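You operate a simulated robot arm through the tools that you are given. There is no shell and no other tool.

Carry out the task below with a simulated robot arm. There is one attempt and no reset: what you move stays moved.

## Task
Change the low orange bobbin on the plait board for a full one.
Fine: push the handle back, stand the low bobbin in the rack's LOW seat, set the full orange bobbin from the rack in its slot, press JOIN, then pull tight; the lever, the other full bobbins and the other braids stay.
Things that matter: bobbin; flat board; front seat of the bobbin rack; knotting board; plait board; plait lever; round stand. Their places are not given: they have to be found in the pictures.

The check looks at the end state, three seconds after you hand in, the way a careful person would. Anything else that was tipped, shoved, dropped, spilled or broken makes it a failure.

## Robot
A 6-joint arm with a two-finger parallel gripper, fixed in place. Base frame: the origin is on the floor under the middle of its stand, x ahead of it, y to its left, z up; the work surface is at about z = 818. Lengths are in mm, angles in degrees, forces in N, time in s.
With the tool pointing down near the work surface it reaches from about 340 to 760 mm from the base axis. Its first joint turns from -66.0 to 66.0 degrees. Payload 2.45 kg.
The tool frame sits at the grasp point between the pads (the TCP): z along the fingers, y along the line on which they close. The tips reach 24 mm beyond it. Largest opening 68 mm; finger width 17, thickness 10; the body of the gripper, 40 by 70 mm, starts 41 mm behind the TCP.
Orientation is that of the tool frame in the base frame, as [roll, pitch, yaw] about the fixed x, y, z axes, in that order (R = Rz(yaw) Ry(pitch) Rx(roll)). With the fingers straight down and closing along the base's y, the tool's x points along the base's -x, its y along +y and its z along -z.

## Interface
- The arm moves only by the tool send_rows. Its argument "motion" is a list of rows, each an object (a shift or turn left out is 0, a gripper value left out holds the last) with "dr": the turn, a rotation vector about the tool's x, y, z in degrees, a list of three; "xyz": the shift along the tool's x, y, z in mm, a list of three; "jaw": the opening in per cent of the stroke, from 0 (shut) to 100 (fully open). In form: [{"dr": [ax, ay, az], "xyz": [tx, ty, tz], "jaw": jaw}, ...]. A call has 1 to 20 rows; each row is the pose to reach, as a shift and turn from the pose commanded when the call began, along the tool's axes at that moment. Rows are played at 5 a second. More than 50 mm and 8.6 degrees between two rows, or a gripper value outside its range, and nothing of the call is played. Where a pose cannot be reached the arm comes as near as it can. A force on the tool above 90 N (or 10 N above the force at the start of the call, whichever is more), or a blocked arm, ends the call early, and 0.2 s more pass. Each finger travels about 108 mm/s and halts on what it meets, pressing with about 31 N; the grip force reading is that of the motor and also rises with nothing between the fingers. The clock runs only during rows and for 0.2 s after the last one: add rows that repeat a pose to give the fingers time. It gives the time, the measured TCP pose, the force on the tool (base axes), the opening and the grip force at its end, in the units of the frame above (readings bear some noise), with the torque about the TCP (base axes, N m) and any sound that the robot's microphone picked up, and new pictures: "show" is both (left out), scene, wrist or none.
- Cameras (640 x 400 px; columns grow to the right, rows downward): "scene" is fixed at [175.6, 449, 1436.1]; the picture's right is [-0.44, -0.90, 0.00], its down [-0.74, 0.37, -0.57] and it looks along [0.51, -0.25, -0.82] (base axes); focal length 333 px, centre (320, 200). "wrist" rides on the gripper at [84, 11, -75] in the tool frame; the picture's right is [-0.13, 0.99, 0.00], its down [-0.60, -0.08, -0.79] and it looks along [-0.79, -0.10, 0.61] (tool axes); focal length 251 px, centre (320, 200).
- probe_pixels(camera, pixels): there is no depth. For up to 12 entries [column, row, z] of the newest picture of that camera ("zoom" is the newest enlarged one), the place [x, y] in the base frame at which the ray of that pixel passes the height z, good to about 3 mm. No time passes.
- inspect(camera, box): a new picture of the part [left, top, right, bottom] of that camera's present view, enlarged. No time passes.
- finish_job(): hands the job in; it is judged then, once.

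Leave the gripper open and the arm clear of the work at the hand-in unless told otherwise.

The tools are called after "Request:" by a JSON object that holds its "fn" and its "kwargs". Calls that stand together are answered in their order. send_rows: Moves the arm, as the interface text tells. Its arguments: {"type":"object","properties":{"motion":{"type":"array"},"show":{"type":"string","enum":["both","scene","wrist","none"]}},"required":["motion"]} The other tools are called the same way: probe_pixels (camera, pixels) gives the place at which the rays of pixels pass given heights; inspect (camera, box) takes an enlarged picture of a part of a camera's view; finish_job () hands the job in.

At the start:

```text
clock: 0.0
ee_pos: [409.5, 90.8, 1099.5]
tool_rot: [-179.9, 0.0, 180.0]
ft_force: [-0.5, 0.1, 0.0]
wrist_torque: [0.0, -0.01, -0.01]
opening: 67.7
grip_force: 0.0
```

scene: 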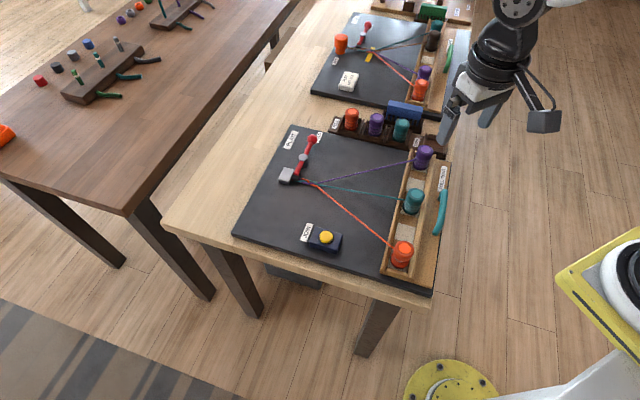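
wrist: 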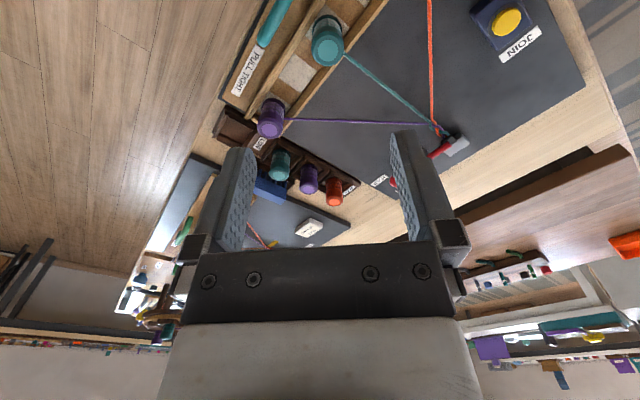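

I see the near plait board with a red lever, three bobbins, a JOIN button and a PULL TIGHT handle, with a rack behind it. I'll enlarge parts of the scene to read the labels.

Request:
{"fn": "inspect", "kwargs": {"camera": "scene", "box": [230, 90, 470, 300]}}

Request:
{"fn": "inspect", "kwargs": {"camera": "scene", "box": [320, 90, 460, 180]}}

Request:
{"fn": "inspect", "kwargs": {"camera": "scene", "box": [370, 140, 470, 300]}}

Request:
{"fn": "inspect", "kwargs": {"camera": "wrist", "box": [200, 0, 560, 240]}}

```text
1.90 times, centred on (350, 195) of scene
```

zoom: 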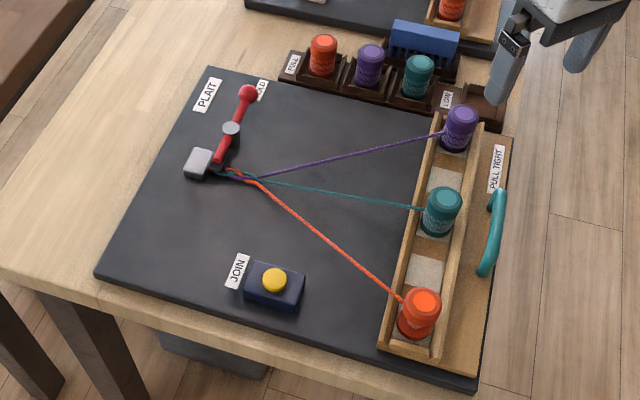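

```text
4.44 times, centred on (390, 135) of scene
```

zoom: 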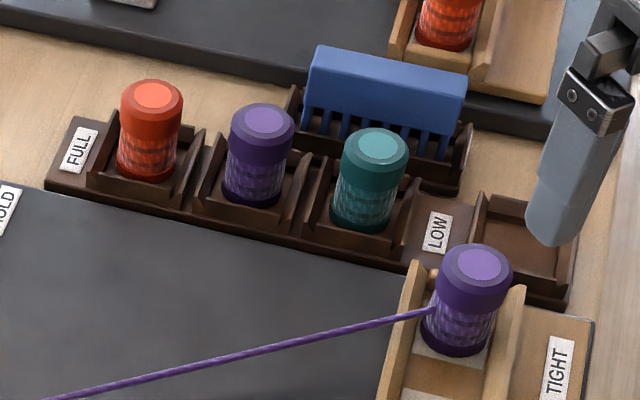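

```text
2.50 times, centred on (420, 220) of scene
```

zoom: 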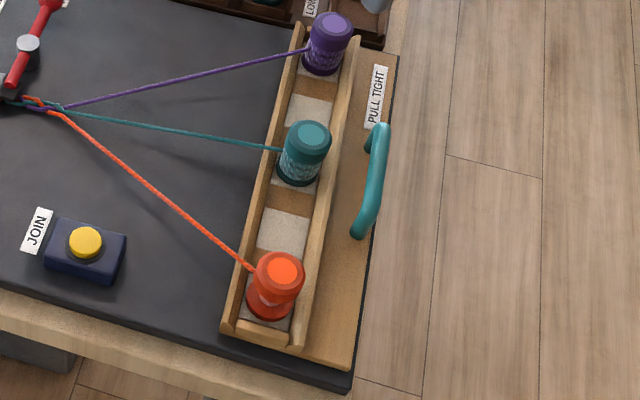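

```text
1.67 times, centred on (380, 120) of wrist
```

zoom: 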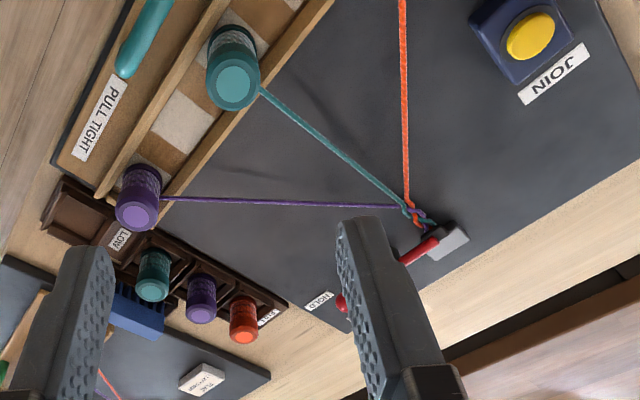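

I'll probe key points: the orange bobbin top, tray corners, handle, JOIN button, rack seats and bobbins.

Request:
{"fn": "probe_pixels", "kwargs": {"camera": "scene", "pixels": [[234, 235, 830], [432, 296, 830], [296, 126, 830], [450, 160, 830], [402, 247, 890], [413, 193, 890], [425, 152, 890], [326, 237, 850], [443, 192, 870], [434, 233, 870], [352, 112, 890], [376, 118, 890]]}}

Request:
{"fn": "inspect", "kwargs": {"camera": "scene", "box": [380, 170, 460, 220]}}

Request:
{"fn": "inspect", "kwargs": {"camera": "scene", "box": [370, 225, 450, 300]}}

Request:
{"fn": "inspect", "kwargs": {"camera": "scene", "box": [400, 120, 460, 170]}}

```text
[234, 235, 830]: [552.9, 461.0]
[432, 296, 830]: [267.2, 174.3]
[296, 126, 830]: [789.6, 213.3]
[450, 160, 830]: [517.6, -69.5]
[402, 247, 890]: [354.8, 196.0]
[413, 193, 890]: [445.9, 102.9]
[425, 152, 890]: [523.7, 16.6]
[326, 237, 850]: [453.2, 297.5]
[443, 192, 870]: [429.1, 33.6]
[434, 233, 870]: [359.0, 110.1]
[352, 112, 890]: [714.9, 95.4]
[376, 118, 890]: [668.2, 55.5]
```

```text
8.00 times, centred on (420, 195) of scene
```

zoom: 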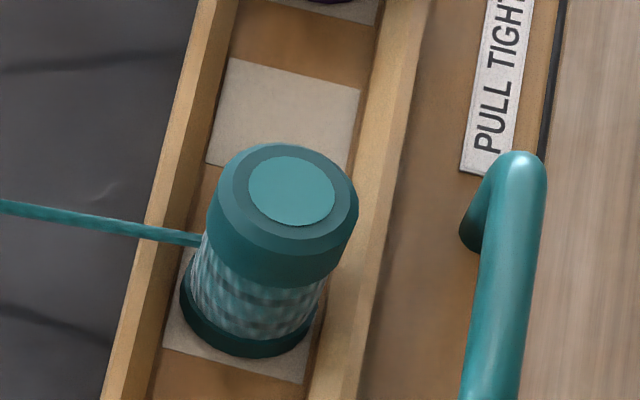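

```text
5.33 times, centred on (410, 262) of scene
```

zoom: 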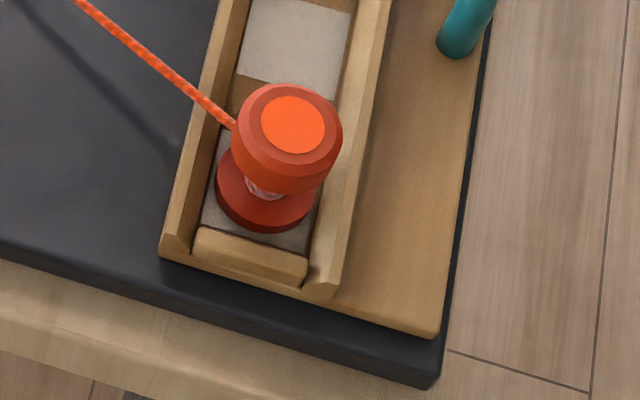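

```text
8.00 times, centred on (430, 145) of scene
```

zoom: 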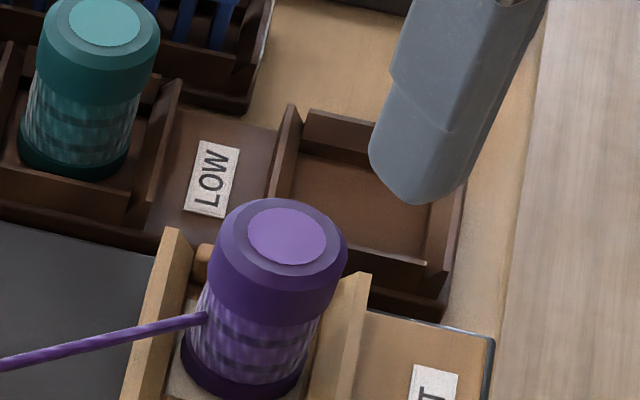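

The board is rotated about 45° in the base frame: the threads run toward (-x,-y), and the tray with the orange, teal and purple bobbins runs from about (355,196) to (524,17). I'll turn the gripper 45° and back off so the wrist camera looks along the tray. The arm stays high throughout.

Request:
{"fn": "send_rows", "kwargs": {"motion": [{"xyz": [14, 14, 0], "dr": [0, 0, 7.5], "jaw": 100}, {"xyz": [28, 28, 0], "dr": [0, 0, 15]}, {"xyz": [42, 42, 0], "dr": [0, 0, 22.5]}, {"xyz": [56, 56, 0], "dr": [0, 0, 30]}, {"xyz": [70, 70, 0], "dr": [0, 0, 37.5]}, {"xyz": [84, 84, 0], "dr": [0, 0, 45]}, {"xyz": [84, 84, 0], "dr": [0, 0, 45]}], "show": "both"}}

```text
clock: 1.6
ee_pos: [325.0, 173.9, 1100.1]
tool_rot: [179.9, 0.0, 134.9]
ft_force: [0.4, -0.5, 0.7]
wrist_torque: [0.0, 0.01, -0.04]
opening: 67.8
grip_force: 0.0
```

scene: 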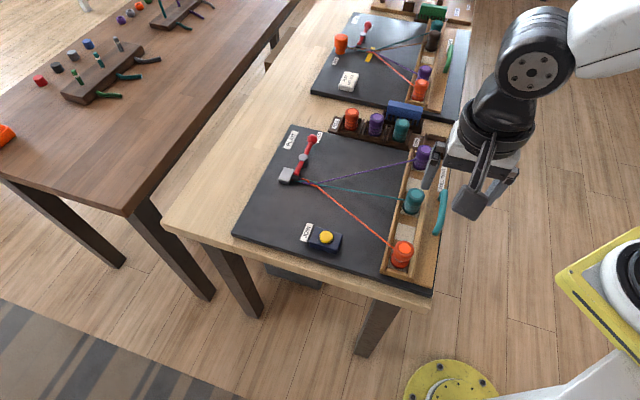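
wrist: 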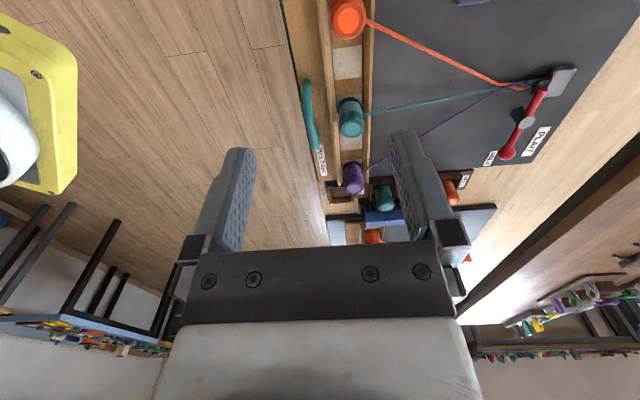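

The wrist camera now looks along the tray. I'll enlarge the tray and handle, and the rack.

Request:
{"fn": "inspect", "kwargs": {"camera": "wrist", "box": [260, 0, 420, 120]}}

Request:
{"fn": "inspect", "kwargs": {"camera": "wrist", "box": [300, 100, 480, 260]}}

Request:
{"fn": "probe_pixels", "kwargs": {"camera": "wrist", "pixels": [[350, 18, 890], [351, 116, 890], [354, 178, 890], [307, 84, 865], [312, 145, 865], [533, 122, 835]]}}

```text
3.33 times, centred on (340, 60) of wrist
```

zoom: 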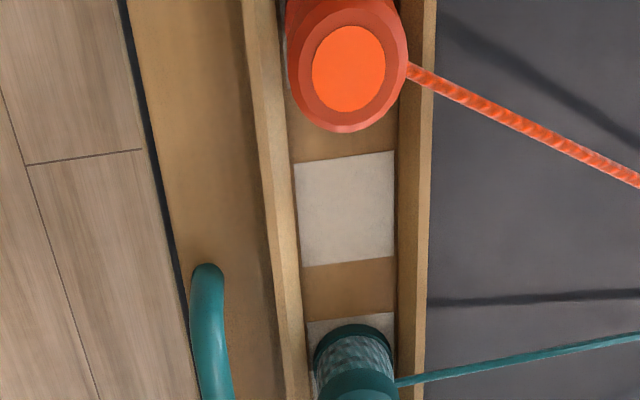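

```text
2.50 times, centred on (390, 180) of wrist
```

zoom: 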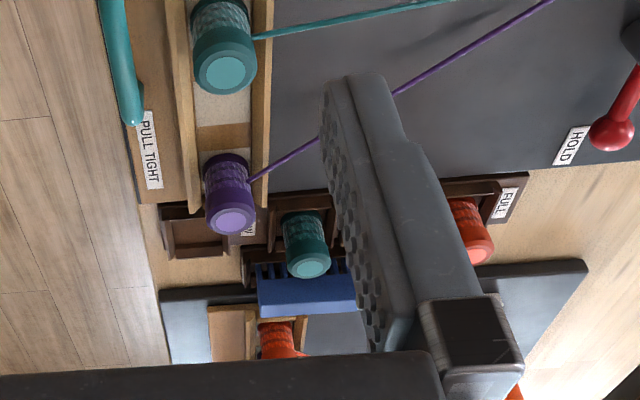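

```text
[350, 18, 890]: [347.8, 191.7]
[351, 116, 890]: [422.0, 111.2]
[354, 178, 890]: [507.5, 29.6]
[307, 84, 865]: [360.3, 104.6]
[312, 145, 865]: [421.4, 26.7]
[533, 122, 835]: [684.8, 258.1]
```

Next I'll triangulate the bobbin tops by probing the same points at two heights from both cameras.

Request:
{"fn": "probe_pixels", "kwargs": {"camera": "scene", "pixels": [[404.9, 247.9, 860], [404.9, 247.9, 920], [416.3, 193.8, 860], [416.3, 193.8, 920], [425.9, 149.5, 860], [425.9, 149.5, 920]]}}

Request:
{"fn": "probe_pixels", "kwargs": {"camera": "wrist", "pixels": [[348.7, 20.4, 860], [348.7, 20.4, 920], [352, 128.8, 860], [352, 128.8, 920], [354.4, 188.4, 860], [354.4, 188.4, 920]]}}

```text
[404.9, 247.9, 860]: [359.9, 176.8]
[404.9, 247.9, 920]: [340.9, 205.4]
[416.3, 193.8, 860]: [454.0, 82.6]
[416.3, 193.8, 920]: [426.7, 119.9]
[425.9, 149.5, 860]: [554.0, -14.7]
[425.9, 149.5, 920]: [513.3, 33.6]
```

```text
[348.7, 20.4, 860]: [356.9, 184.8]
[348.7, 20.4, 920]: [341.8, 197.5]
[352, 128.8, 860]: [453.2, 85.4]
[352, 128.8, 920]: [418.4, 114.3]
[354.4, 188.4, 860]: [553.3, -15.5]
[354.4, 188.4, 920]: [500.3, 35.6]
```

The bobbin tops look to be around z 870–890, but this baseline is too small to be sure. I'll move closer, above the handle at about (392,68) and TCP z 960, which is clear of the bobbins, for a better view.

Request:
{"fn": "send_rows", "kwargs": {"motion": [{"xyz": [-24.5, -5.5, 28]}, {"xyz": [-49, -11, 56]}, {"xyz": [-73.5, -16.5, 84]}, {"xyz": [-98, -22, 112]}, {"xyz": [-122.3, -27.6, 140]}, {"xyz": [-122.3, -27.6, 140]}], "show": "both"}}

```text
clock: 3.0
ee_pos: [393.0, 68.2, 959.7]
tool_rot: [-179.9, -0.1, 135.0]
ft_force: [0.8, -0.4, 0.2]
wrist_torque: [-0.04, -0.02, -0.01]
opening: 67.9
grip_force: 0.0
```

scene: 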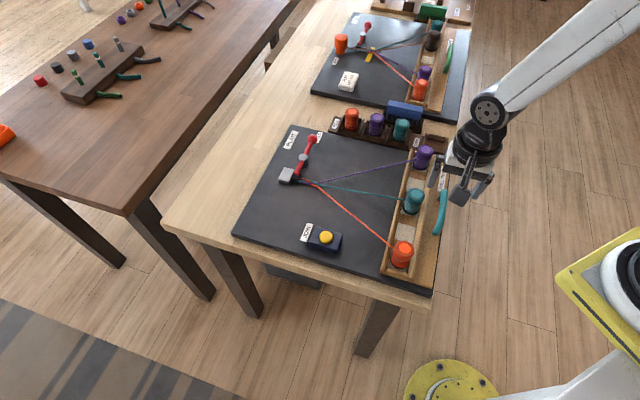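
wrist: 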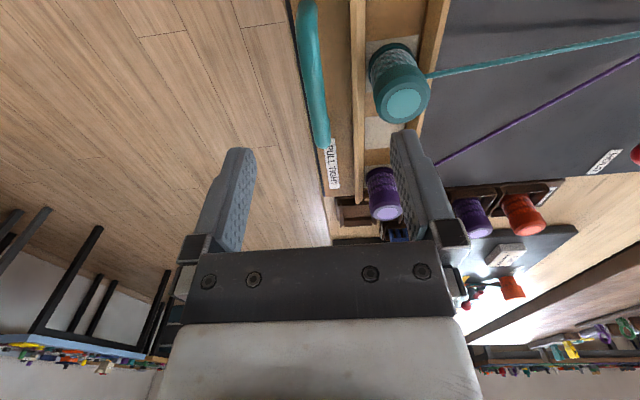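

Request:
{"fn": "inspect", "kwargs": {"camera": "wrist", "box": [270, 0, 470, 150]}}

Request:
{"fn": "inspect", "kwargs": {"camera": "wrist", "box": [310, 130, 550, 280]}}

Request:
{"fn": "inspect", "kwargs": {"camera": "scene", "box": [390, 150, 500, 250]}}

```text
2.67 times, centred on (370, 75) of wrist
```

zoom: 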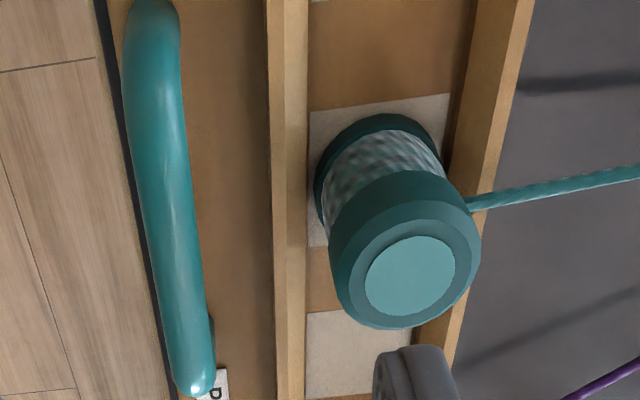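

```text
2.67 times, centred on (430, 205) of wrist
```

zoom: 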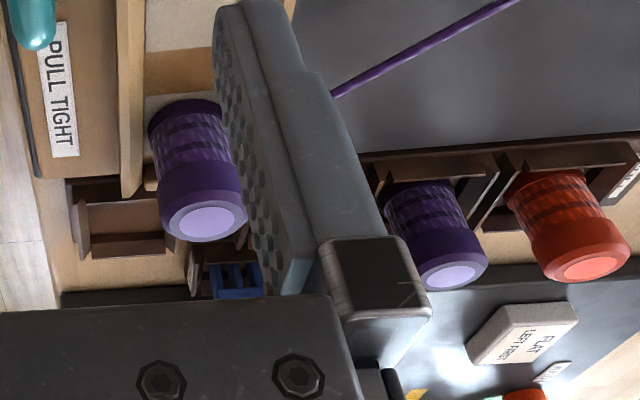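

```text
4.00 times, centred on (445, 200) of scene
```

zoom: 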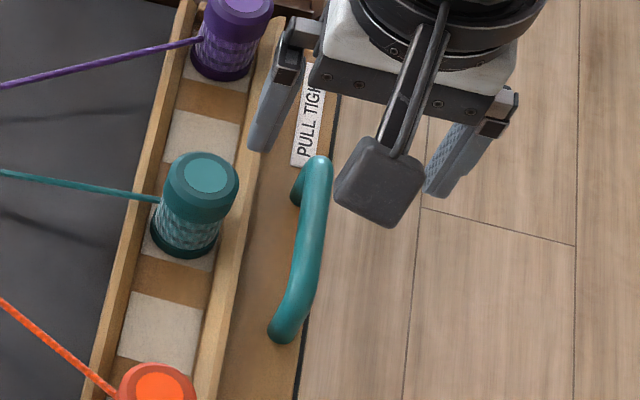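

Request:
{"fn": "probe_pixels", "kwargs": {"camera": "wrist", "pixels": [[404.1, 103.1, 860], [404.1, 103.1, 900], [387.7, 213.2, 860], [387.7, 213.2, 900], [307, 1, 850], [307, 1, 880], [323.2, 144.3, 850], [323.2, 144.3, 880], [351.5, 1, 840], [361, 150, 840], [364, 1, 850], [364.5, 150, 850]]}}

Request:
{"fn": "probe_pixels", "kwargs": {"camera": "scene", "pixels": [[416.3, 193.8, 860], [416.3, 193.8, 900], [444, 190.5, 850], [444, 190.5, 880], [435.5, 233.5, 850], [435.5, 233.5, 880], [440, 212, 850], [440, 212, 880]]}}

```text
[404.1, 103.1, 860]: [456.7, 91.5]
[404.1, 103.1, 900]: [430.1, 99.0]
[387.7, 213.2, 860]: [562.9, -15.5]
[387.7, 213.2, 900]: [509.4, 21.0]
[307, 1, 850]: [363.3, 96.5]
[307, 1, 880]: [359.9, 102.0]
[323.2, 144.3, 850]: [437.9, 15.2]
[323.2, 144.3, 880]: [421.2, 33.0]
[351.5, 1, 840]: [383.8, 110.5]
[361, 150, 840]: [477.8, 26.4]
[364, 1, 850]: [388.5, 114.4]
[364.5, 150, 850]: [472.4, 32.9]
```

```text
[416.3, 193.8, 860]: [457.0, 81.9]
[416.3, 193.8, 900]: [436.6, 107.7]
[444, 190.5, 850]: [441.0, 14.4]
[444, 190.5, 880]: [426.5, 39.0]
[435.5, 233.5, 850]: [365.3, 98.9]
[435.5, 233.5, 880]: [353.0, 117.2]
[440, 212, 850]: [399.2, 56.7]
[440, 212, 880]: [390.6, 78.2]
```

Triangulation puts the bobbin tops near z 876, with orange at about (354,186), teal at (446,94) and purple at (545,-4). The tray axis is at -45°. The handle bar is about 14 mm thick, with its centre near (397,59) at z≈853. I'll lower partway with the jaw at about 26 mm and check alignment before grasping.

Request:
{"fn": "send_rows", "kwargs": {"motion": [{"xyz": [-5, -2, 20], "jaw": 38}, {"xyz": [-10, -3.7, 45], "jaw": 38}, {"xyz": [-10, -3.7, 68], "jaw": 38}, {"xyz": [-10, -3.7, 68], "jaw": 38}, {"xyz": [-10, -3.7, 68], "jaw": 38}], "show": "both"}}

```text
clock: 4.2
ee_pos: [396.5, 60.1, 892.6]
tool_rot: [180.0, 0.1, 135.0]
ft_force: [0.0, -0.2, 0.7]
wrist_torque: [0.0, -0.02, 0.0]
opening: 25.9
grip_force: 0.0
```

scene: 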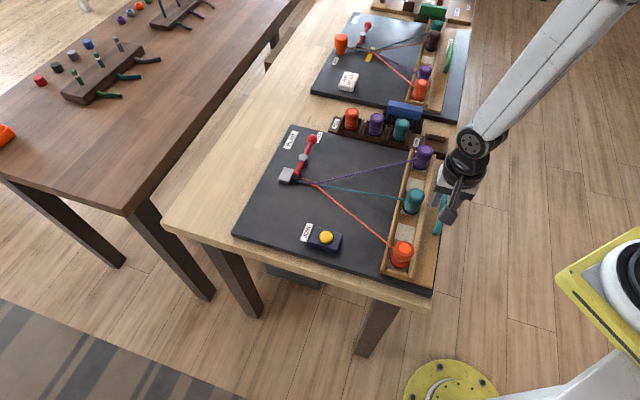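
wrist: 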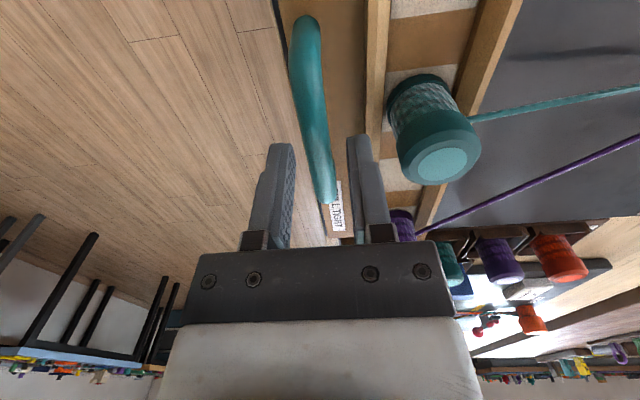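

Request:
{"fn": "inspect", "kwargs": {"camera": "wrist", "box": [230, 80, 430, 250]}}

Request:
{"fn": "inspect", "kwargs": {"camera": "scene", "box": [400, 160, 490, 250]}}

```text
2.35 times, centred on (330, 165) of wrist
```

zoom: 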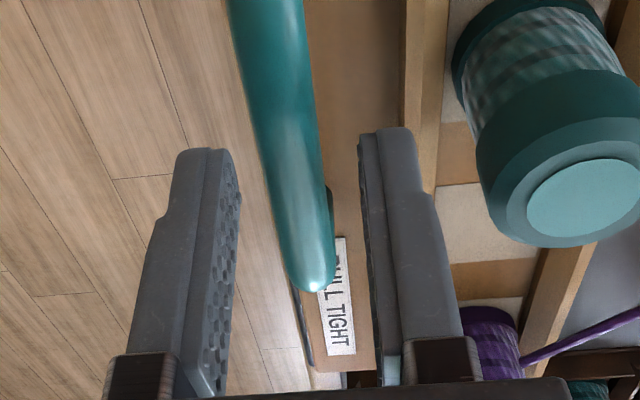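

```text
4.44 times, centred on (445, 205) of scene
```

zoom: 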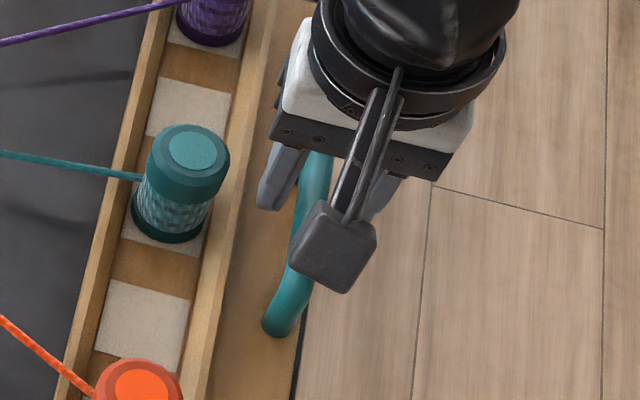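

The fingers straddle the bar, with the bar about 3 mm toward the outer finger. I'll shift 3 mm and lower to TCP z≈870, still open, watching force.

Request:
{"fn": "send_rows", "kwargs": {"motion": [{"xyz": [0, -3, 5], "jaw": 38}, {"xyz": [0, -3, 12], "jaw": 38}, {"xyz": [0, -3, 18], "jaw": 38}, {"xyz": [0, -3, 23], "jaw": 38}, {"xyz": [0, -3, 23], "jaw": 38}], "show": "both"}}

Request:
{"fn": "inspect", "kwargs": {"camera": "wrist", "box": [230, 80, 430, 250]}}

Request:
{"fn": "inspect", "kwargs": {"camera": "scene", "box": [400, 160, 490, 250]}}

```text
clock: 5.4
ee_pos: [395.1, 56.7, 870.4]
tool_rot: [-179.9, -0.1, 135.0]
ft_force: [1.0, 0.4, 0.2]
wrist_torque: [0.02, 0.04, 0.01]
opening: 25.9
grip_force: 0.0
```

scene: 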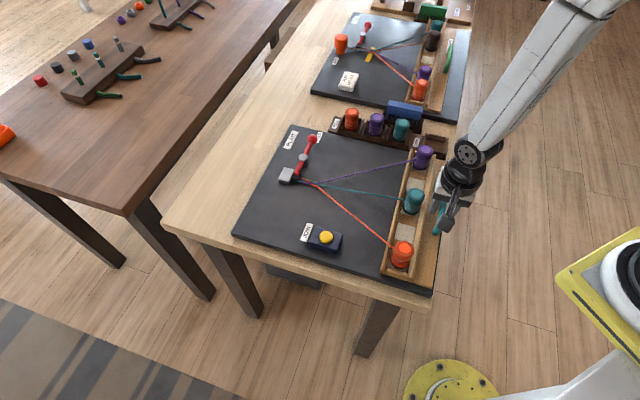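
wrist: 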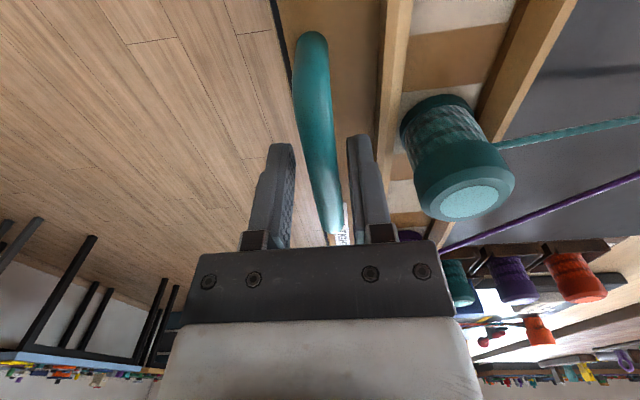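

```text
2.35 times, centred on (330, 165) of wrist
```

zoom: 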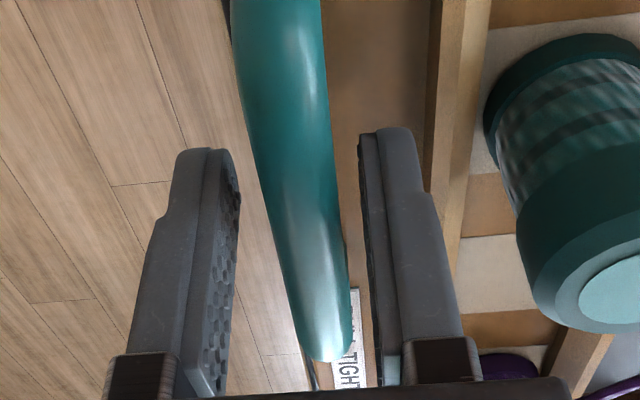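

```text
4.44 times, centred on (445, 205) of scene
```

zoom: 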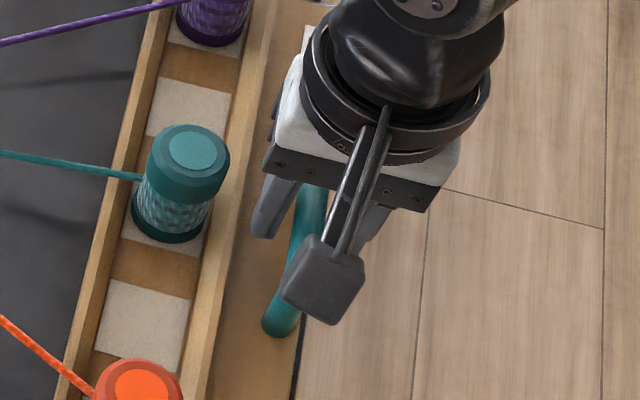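

The bar is centred between the fingers with no contact force. I'll close on it.

Request:
{"fn": "send_rows", "kwargs": {"motion": [{"jaw": 10}, {"jaw": 0}, {"jaw": 0}, {"jaw": 0}], "show": "wrist"}}

```text
clock: 6.4
ee_pos: [397.1, 56.4, 868.9]
tool_rot: [179.8, 0.2, 134.9]
ft_force: [9.7, 18.5, -5.6]
wrist_torque: [-0.07, -0.28, 0.01]
opening: 13.9
grip_force: 33.8
```

wrist: 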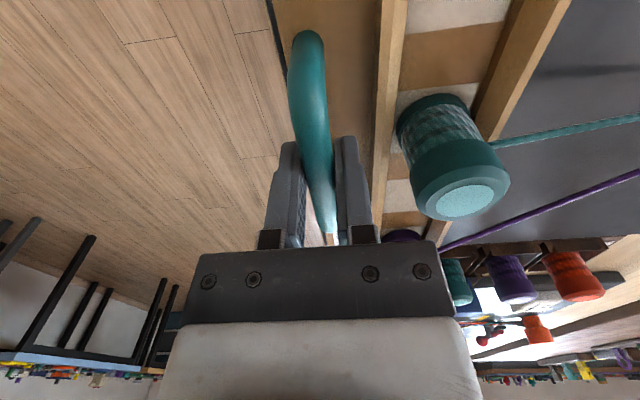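

The bar is held with the opening at 13.9 mm. Next I'll push the handle back toward the braid (tool +y) in small steps, watching the force.

Request:
{"fn": "send_rows", "kwargs": {"motion": [{"xyz": [0, 2, 0]}, {"xyz": [0, 5, 0]}, {"xyz": [0, 8, 0]}, {"xyz": [0, 11, 0]}, {"xyz": [0, 14, 0]}, {"xyz": [0, 14, 0]}], "show": "both"}}

```text
clock: 7.8
ee_pos: [406.4, 67.6, 870.2]
tool_rot: [179.8, 0.1, 135.0]
ft_force: [14.5, -15.4, 26.4]
wrist_torque: [0.19, 0.22, -0.03]
opening: 13.5
grip_force: 33.3
```

scene: 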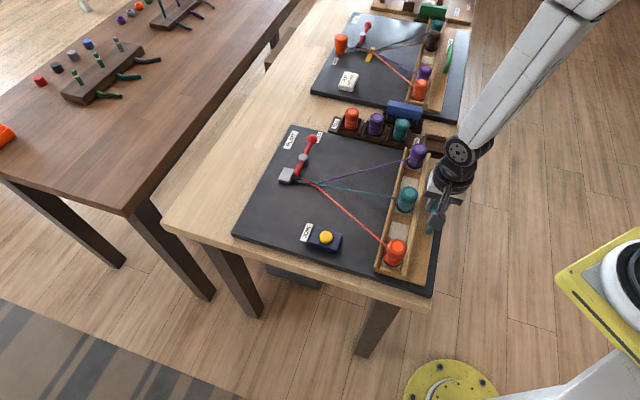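
wrist: 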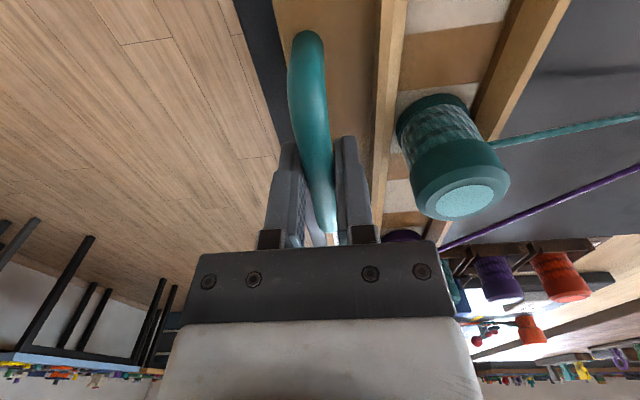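

The carriage slid about 14 mm freely. I'll keep pushing.

Request:
{"fn": "send_rows", "kwargs": {"motion": [{"xyz": [0, 3, 0]}, {"xyz": [0, 6, 0]}, {"xyz": [0, 9, 0]}, {"xyz": [0, 12, 0]}, {"xyz": [0, 15, 0]}, {"xyz": [0, 15, 0]}], "show": "both"}}

```text
clock: 9.2
ee_pos: [416.0, 76.8, 868.2]
tool_rot: [-179.9, -0.1, 135.0]
ft_force: [9.0, -12.3, 27.7]
wrist_torque: [0.17, 0.18, -0.01]
opening: 13.9
grip_force: 33.2
```

scene: 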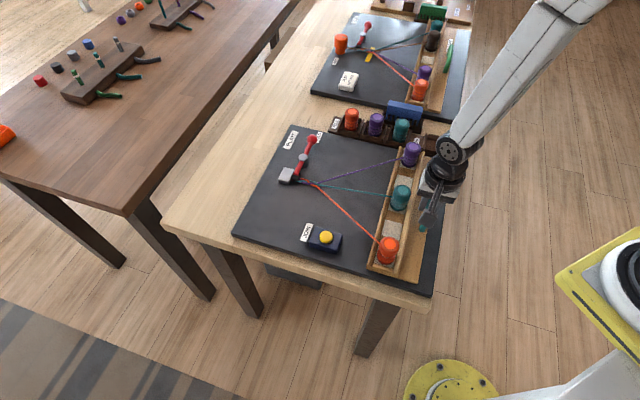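
wrist: 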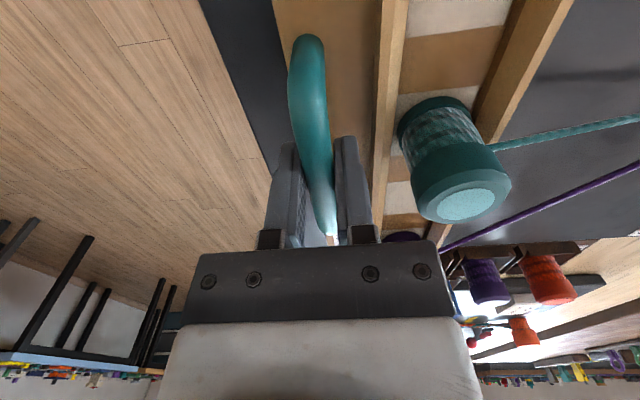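

About 28 mm moved and still free. I'll continue.

Request:
{"fn": "send_rows", "kwargs": {"motion": [{"xyz": [0, 3, 0]}, {"xyz": [0, 6, 0]}, {"xyz": [0, 9, 0]}, {"xyz": [0, 12, 0]}, {"xyz": [0, 15, 0]}, {"xyz": [0, 15, 0]}], "show": "both"}}

```text
clock: 10.6
ee_pos: [425.0, 86.9, 868.2]
tool_rot: [180.0, 0.2, 135.0]
ft_force: [19.3, -18.2, 16.4]
wrist_torque: [-0.1, -0.03, 0.02]
opening: 13.9
grip_force: 33.9
```

scene: 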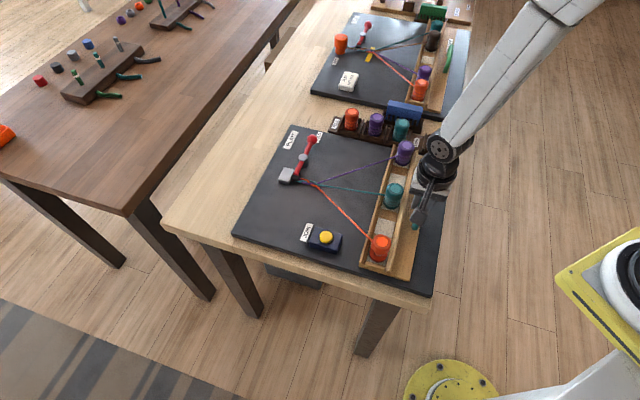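
wrist: 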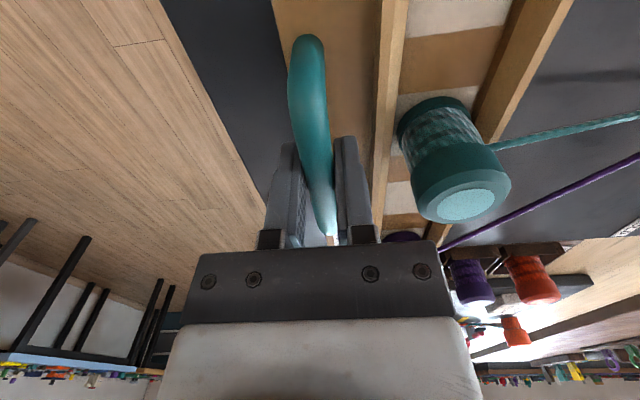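

About 42 mm so far. I'll continue until it meets a stop.

Request:
{"fn": "send_rows", "kwargs": {"motion": [{"xyz": [0, 3, 0]}, {"xyz": [0, 6, 0]}, {"xyz": [0, 9, 0]}, {"xyz": [0, 12, 0]}, {"xyz": [0, 15, 0]}, {"xyz": [0, 15, 0]}], "show": "both"}}

```text
clock: 12.0
ee_pos: [425.8, 91.5, 865.9]
tool_rot: [-178.5, -0.8, 134.7]
ft_force: [-23.8, -69.8, -0.2]
wrist_torque: [-0.2, 0.06, 0.38]
opening: 13.8
grip_force: 34.3
```

scene: 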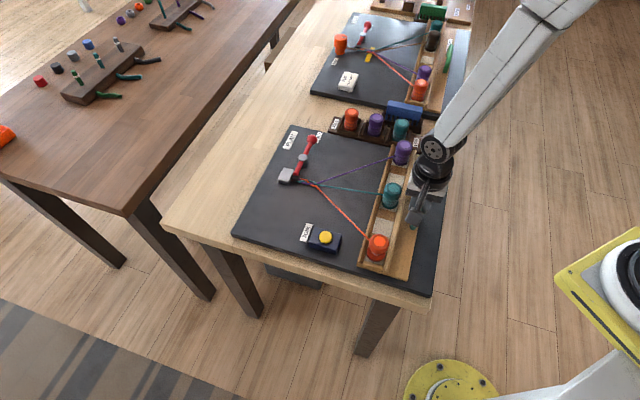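
wrist: 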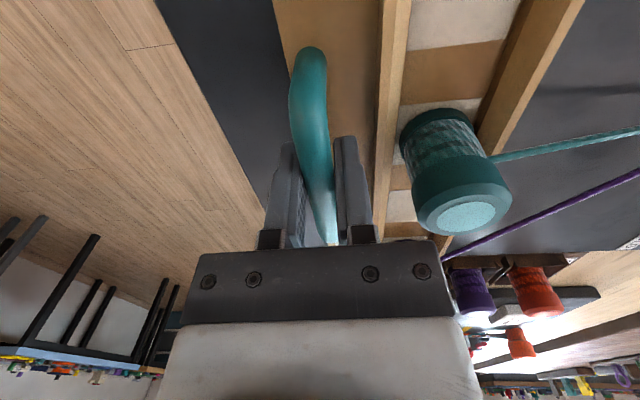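

It hit its stop at about 45 mm of travel with 70 N on the tool. I'll take back the over-command of about 11 mm to relieve the force, then open.

Request:
{"fn": "send_rows", "kwargs": {"motion": [{"xyz": [0, -6, 0]}, {"xyz": [0, -10.5, 0]}, {"xyz": [0, -10.5, 0]}], "show": "none"}}

```text
clock: 12.8
ee_pos: [426.3, 92.3, 867.2]
tool_rot: [-179.6, -0.1, 135.1]
ft_force: [-18.2, 5.6, -31.3]
wrist_torque: [0.07, 0.09, -0.06]
opening: 13.7
grip_force: 33.7
```

The force is relieved and the handle is at its back stop, with the TCP at about (426,92). I'll open to 26 mm and rise straight up.

Request:
{"fn": "send_rows", "kwargs": {"motion": [{"jaw": 38}, {"jaw": 38}, {"jaw": 38}, {"xyz": [0, 0, -20], "jaw": 38}, {"xyz": [0, 0, -50]}, {"xyz": [0, 0, -90]}, {"xyz": [0, 0, -90]}], "show": "both"}}

```text
clock: 14.4
ee_pos: [430.3, 92.3, 959.1]
tool_rot: [-180.0, 0.0, 135.0]
ft_force: [0.1, 0.6, 0.3]
wrist_torque: [0.01, 0.02, -0.01]
opening: 25.6
grip_force: 0.0
```

scene: 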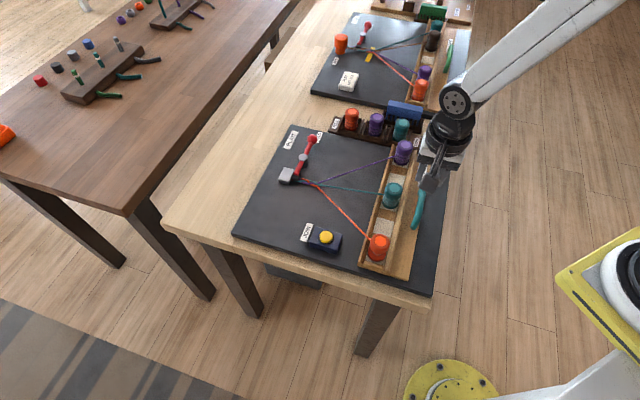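
wrist: 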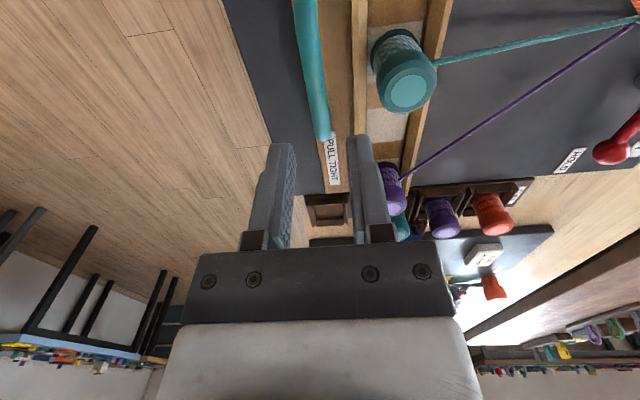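

The carriage is fully back. Next I'll go above the low orange bobbin, now near (386,218), for a close look before grasping.

Request:
{"fn": "send_rows", "kwargs": {"motion": [{"xyz": [30, 14.5, 0], "jaw": 100}, {"xyz": [60, 29, 0]}, {"xyz": [90, 43.5, 0]}, {"xyz": [120, 58, 0]}, {"xyz": [120, 58, 0]}], "show": "both"}}

Request:
{"fn": "inspect", "kwargs": {"camera": "wrist", "box": [240, 20, 440, 150]}}

Request:
{"fn": "inspect", "kwargs": {"camera": "scene", "box": [350, 200, 450, 290]}}

```text
clock: 15.6
ee_pos: [386.2, 217.1, 959.1]
tool_rot: [-180.0, -0.1, 135.0]
ft_force: [-0.5, -0.5, 0.4]
wrist_torque: [0.01, -0.03, 0.0]
opening: 67.7
grip_force: 0.0
```

scene: 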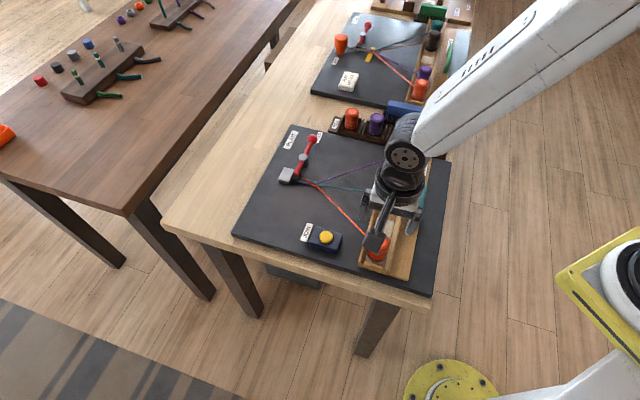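
wrist: 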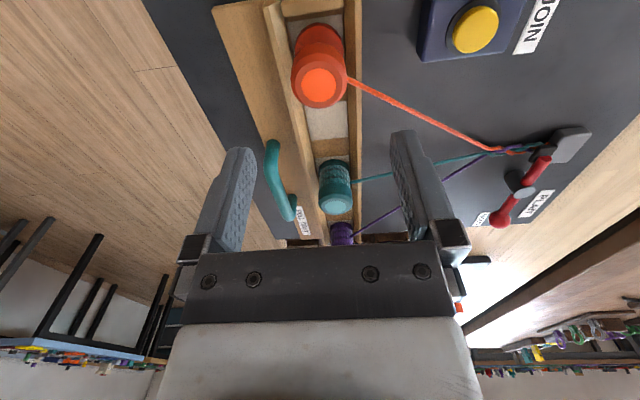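

```text
3.08 times, centred on (340, 85) of wrist
```

zoom: 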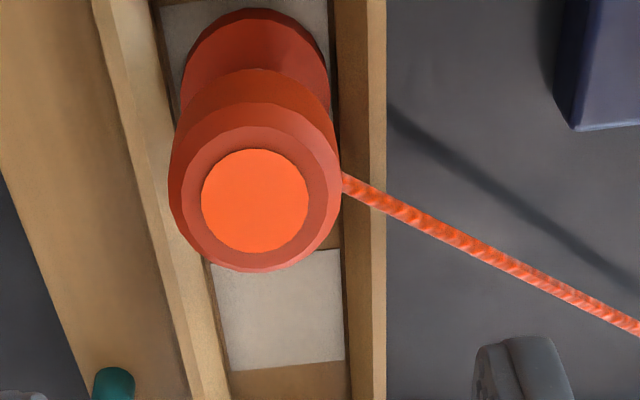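

```text
4.44 times, centred on (400, 245) of scene
```

zoom: 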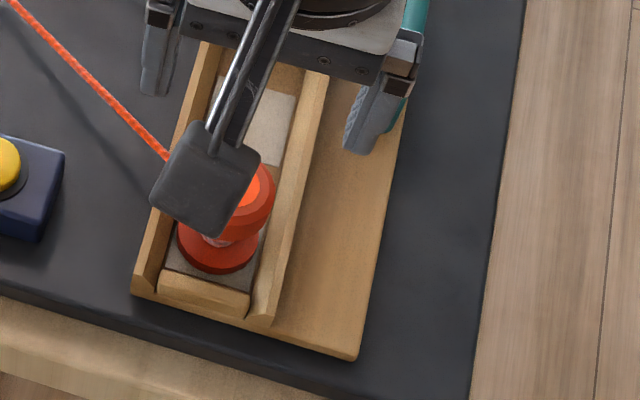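

The low bobbin sits right under the TCP, and its thread leaves toward the braid. To keep the fingers off the rails and thread, I'll close along the tray instead, so I'm turning the tool 90° (yaw +90) here at height.

Request:
{"fn": "send_rows", "kwargs": {"motion": [{"dr": [0, 0, -7.5]}, {"dr": [0, 0, -15]}, {"dr": [0, 0, -22.5]}, {"dr": [0, 0, -30]}, {"dr": [0, 0, -37.5]}, {"dr": [0, 0, -45]}, {"dr": [0, 0, -52.5]}, {"dr": [0, 0, -60]}, {"dr": [0, 0, -67.5]}, {"dr": [0, 0, -75]}, {"dr": [0, 0, -82.5]}, {"dr": [0, 0, -90]}, {"dr": [0, 0, -90]}], "show": "both"}}

Request:
{"fn": "inspect", "kwargs": {"camera": "wrist", "box": [220, 20, 420, 150]}}

Request:
{"fn": "inspect", "kwargs": {"camera": "scene", "box": [340, 190, 440, 290]}}

```text
clock: 18.4
ee_pos: [385.2, 216.4, 959.3]
tool_rot: [180.0, 0.0, -134.9]
ft_force: [0.5, 0.4, -0.2]
wrist_torque: [0.03, 0.01, -0.03]
opening: 68.1
grip_force: 0.1
```

scene: 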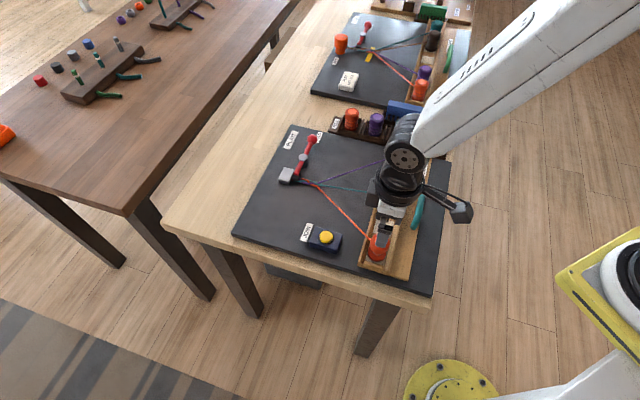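
wrist: 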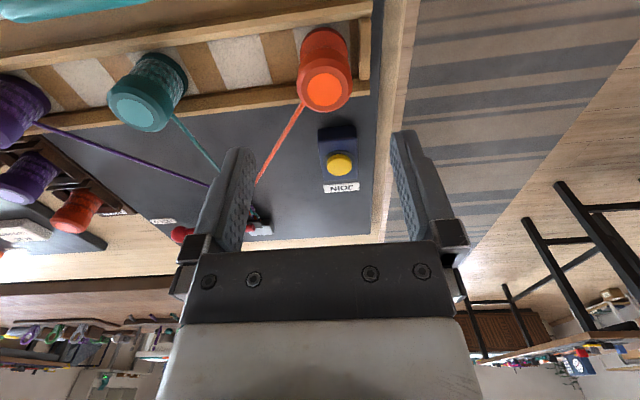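

```text
3.08 times, centred on (320, 85) of wrist
```

zoom: 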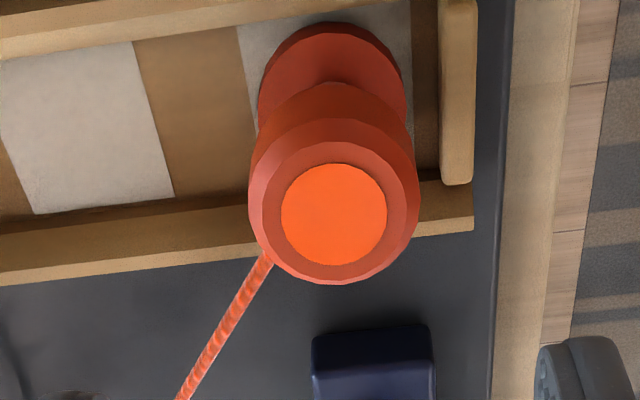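

```text
4.00 times, centred on (390, 240) of scene
```

zoom: 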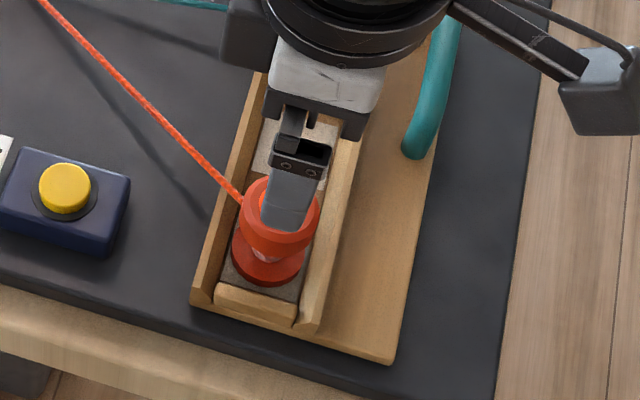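

Request:
{"fn": "inspect", "kwargs": {"camera": "scene", "box": [355, 245, 405, 285]}}

Request:
{"fn": "inspect", "kwargs": {"camera": "wrist", "box": [290, 0, 400, 110]}}

```text
10.00 times, centred on (380, 265) of scene
```

zoom: 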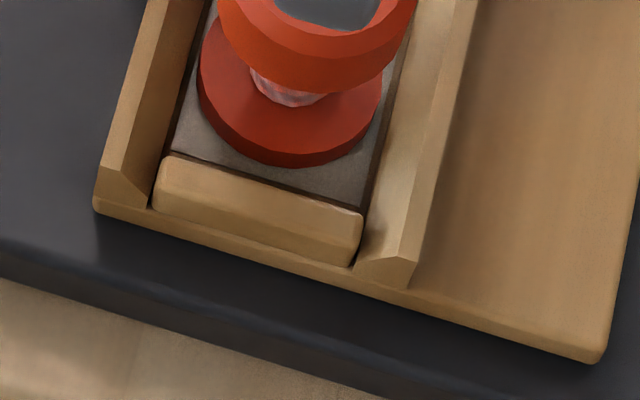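

```text
3.64 times, centred on (345, 55) of wrist
```

zoom: 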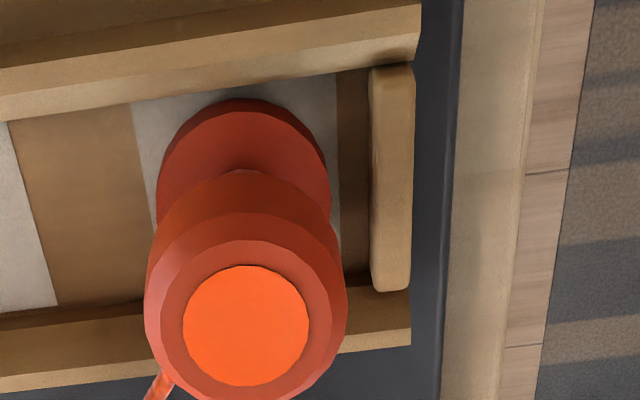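

The top of the bobbin is near z 880, its centre is about 3 mm off in tool y, and the rails are low (about 12 mm). I'll centre and lower to TCP z≈881 with the fingers open, so the tips sit around the cap and above the rails.

Request:
{"fn": "send_rows", "kwargs": {"motion": [{"xyz": [0.9, 2.9, 25], "jaw": 100}, {"xyz": [0.9, 2.9, 45]}, {"xyz": [0.9, 2.9, 60]}, {"xyz": [0.9, 2.9, 70]}, {"xyz": [0.9, 2.9, 78]}, {"xyz": [0.9, 2.9, 78]}], "show": "both"}}

Request:
{"fn": "inspect", "kwargs": {"camera": "wrist", "box": [200, 60, 440, 230]}}

Request:
{"fn": "inspect", "kwargs": {"camera": "scene", "box": [340, 190, 440, 290]}}

```text
clock: 19.8
ee_pos: [382.2, 218.5, 879.6]
tool_rot: [180.0, -0.1, -135.0]
ft_force: [0.2, 1.3, 0.5]
wrist_torque: [0.03, 0.0, 0.01]
opening: 68.0
grip_force: 0.1
```

scene: 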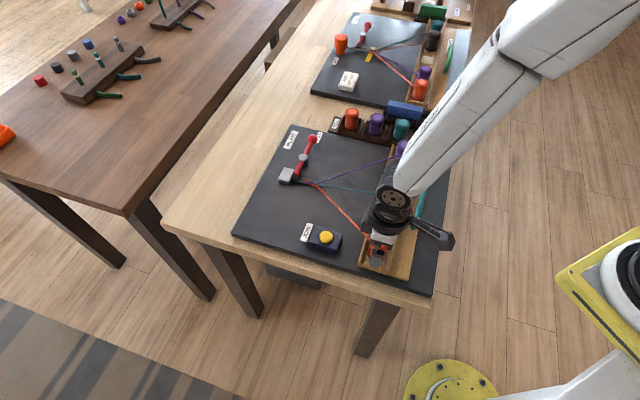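
wrist: 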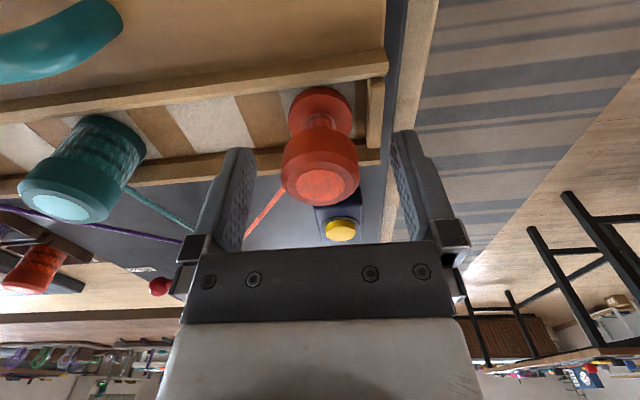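

```text
2.35 times, centred on (320, 145) of wrist
```

zoom: 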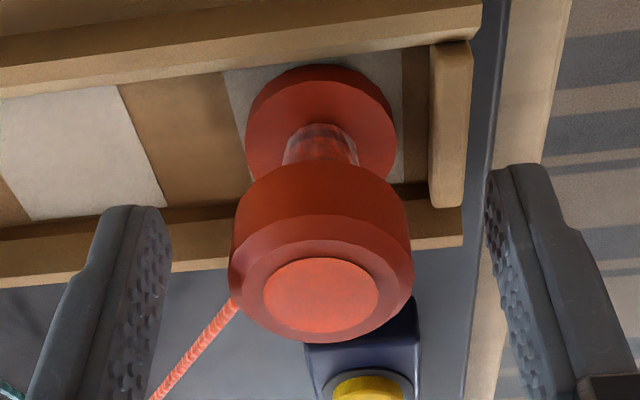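

```text
4.00 times, centred on (390, 240) of scene
```

zoom: 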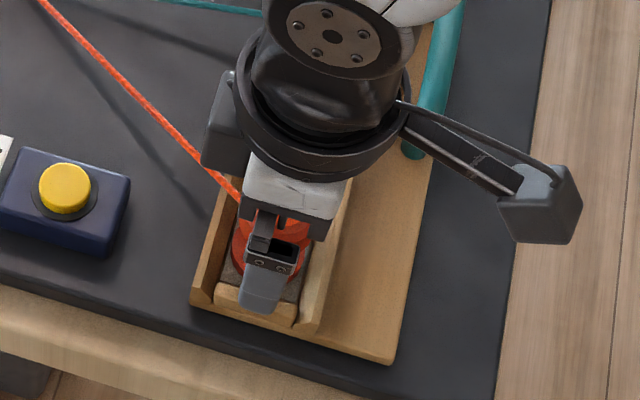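

The cap is centred between the fingers. I'll close gently on it.

Request:
{"fn": "send_rows", "kwargs": {"motion": [{"jaw": 70}, {"jaw": 45}, {"jaw": 30}, {"jaw": 30}, {"jaw": 30}], "show": "wrist"}}

```text
clock: 21.0
ee_pos: [383.1, 218.7, 881.0]
tool_rot: [180.0, 0.0, -135.0]
ft_force: [-0.6, 0.3, -0.1]
wrist_torque: [-0.03, 0.0, 0.0]
opening: 34.5
grip_force: 31.3
```

wrist: 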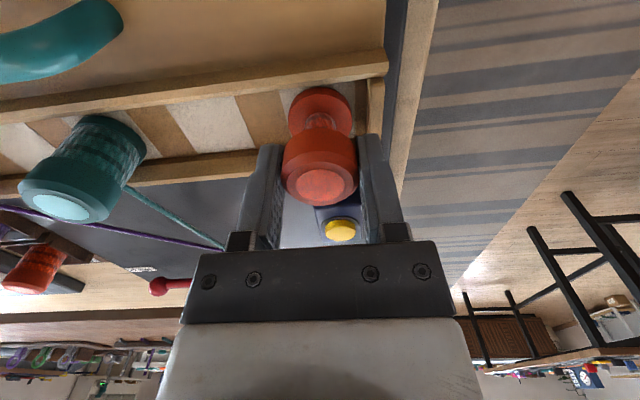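

The bobbin is held at 34.5 mm opening with 31 N. I'll lift it straight up 100 mm and check.

Request:
{"fn": "send_rows", "kwargs": {"motion": [{"xyz": [0, 0, -5], "jaw": 25}, {"xyz": [0, 0, -15]}, {"xyz": [0, 0, -35]}, {"xyz": [0, 0, -65]}, {"xyz": [0, 0, -100]}, {"xyz": [0, 0, -100]}], "show": "both"}}

Request:
{"fn": "inspect", "kwargs": {"camera": "wrist", "box": [200, 60, 440, 230]}}

Request:
{"fn": "inspect", "kwargs": {"camera": "scene", "box": [330, 100, 470, 190]}}

```text
clock: 22.4
ee_pos: [381.7, 217.9, 982.0]
tool_rot: [179.9, 0.1, -135.0]
ft_force: [-0.2, 0.1, 0.0]
wrist_torque: [0.03, 0.01, 0.01]
opening: 34.8
grip_force: 31.1
```

scene: 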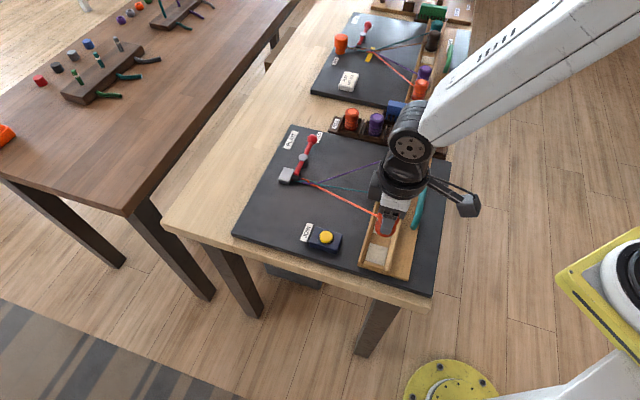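
wrist: 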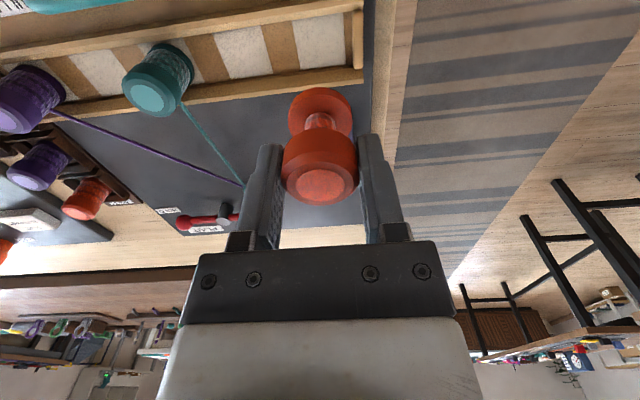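

```text
2.35 times, centred on (320, 145) of wrist
```

zoom: 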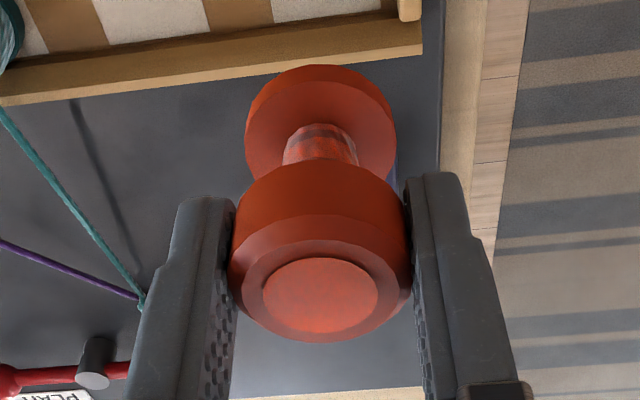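

```text
4.44 times, centred on (400, 145) of scene
```

zoom: 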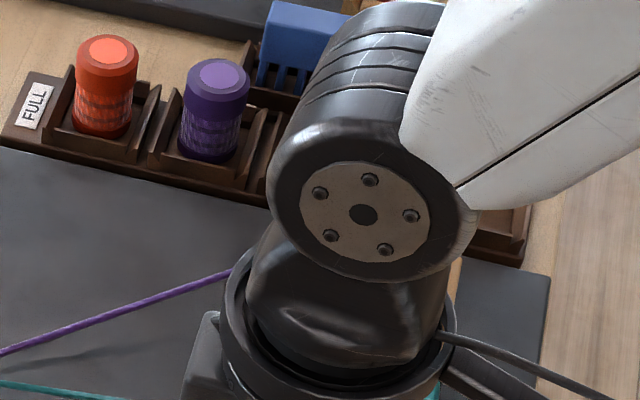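

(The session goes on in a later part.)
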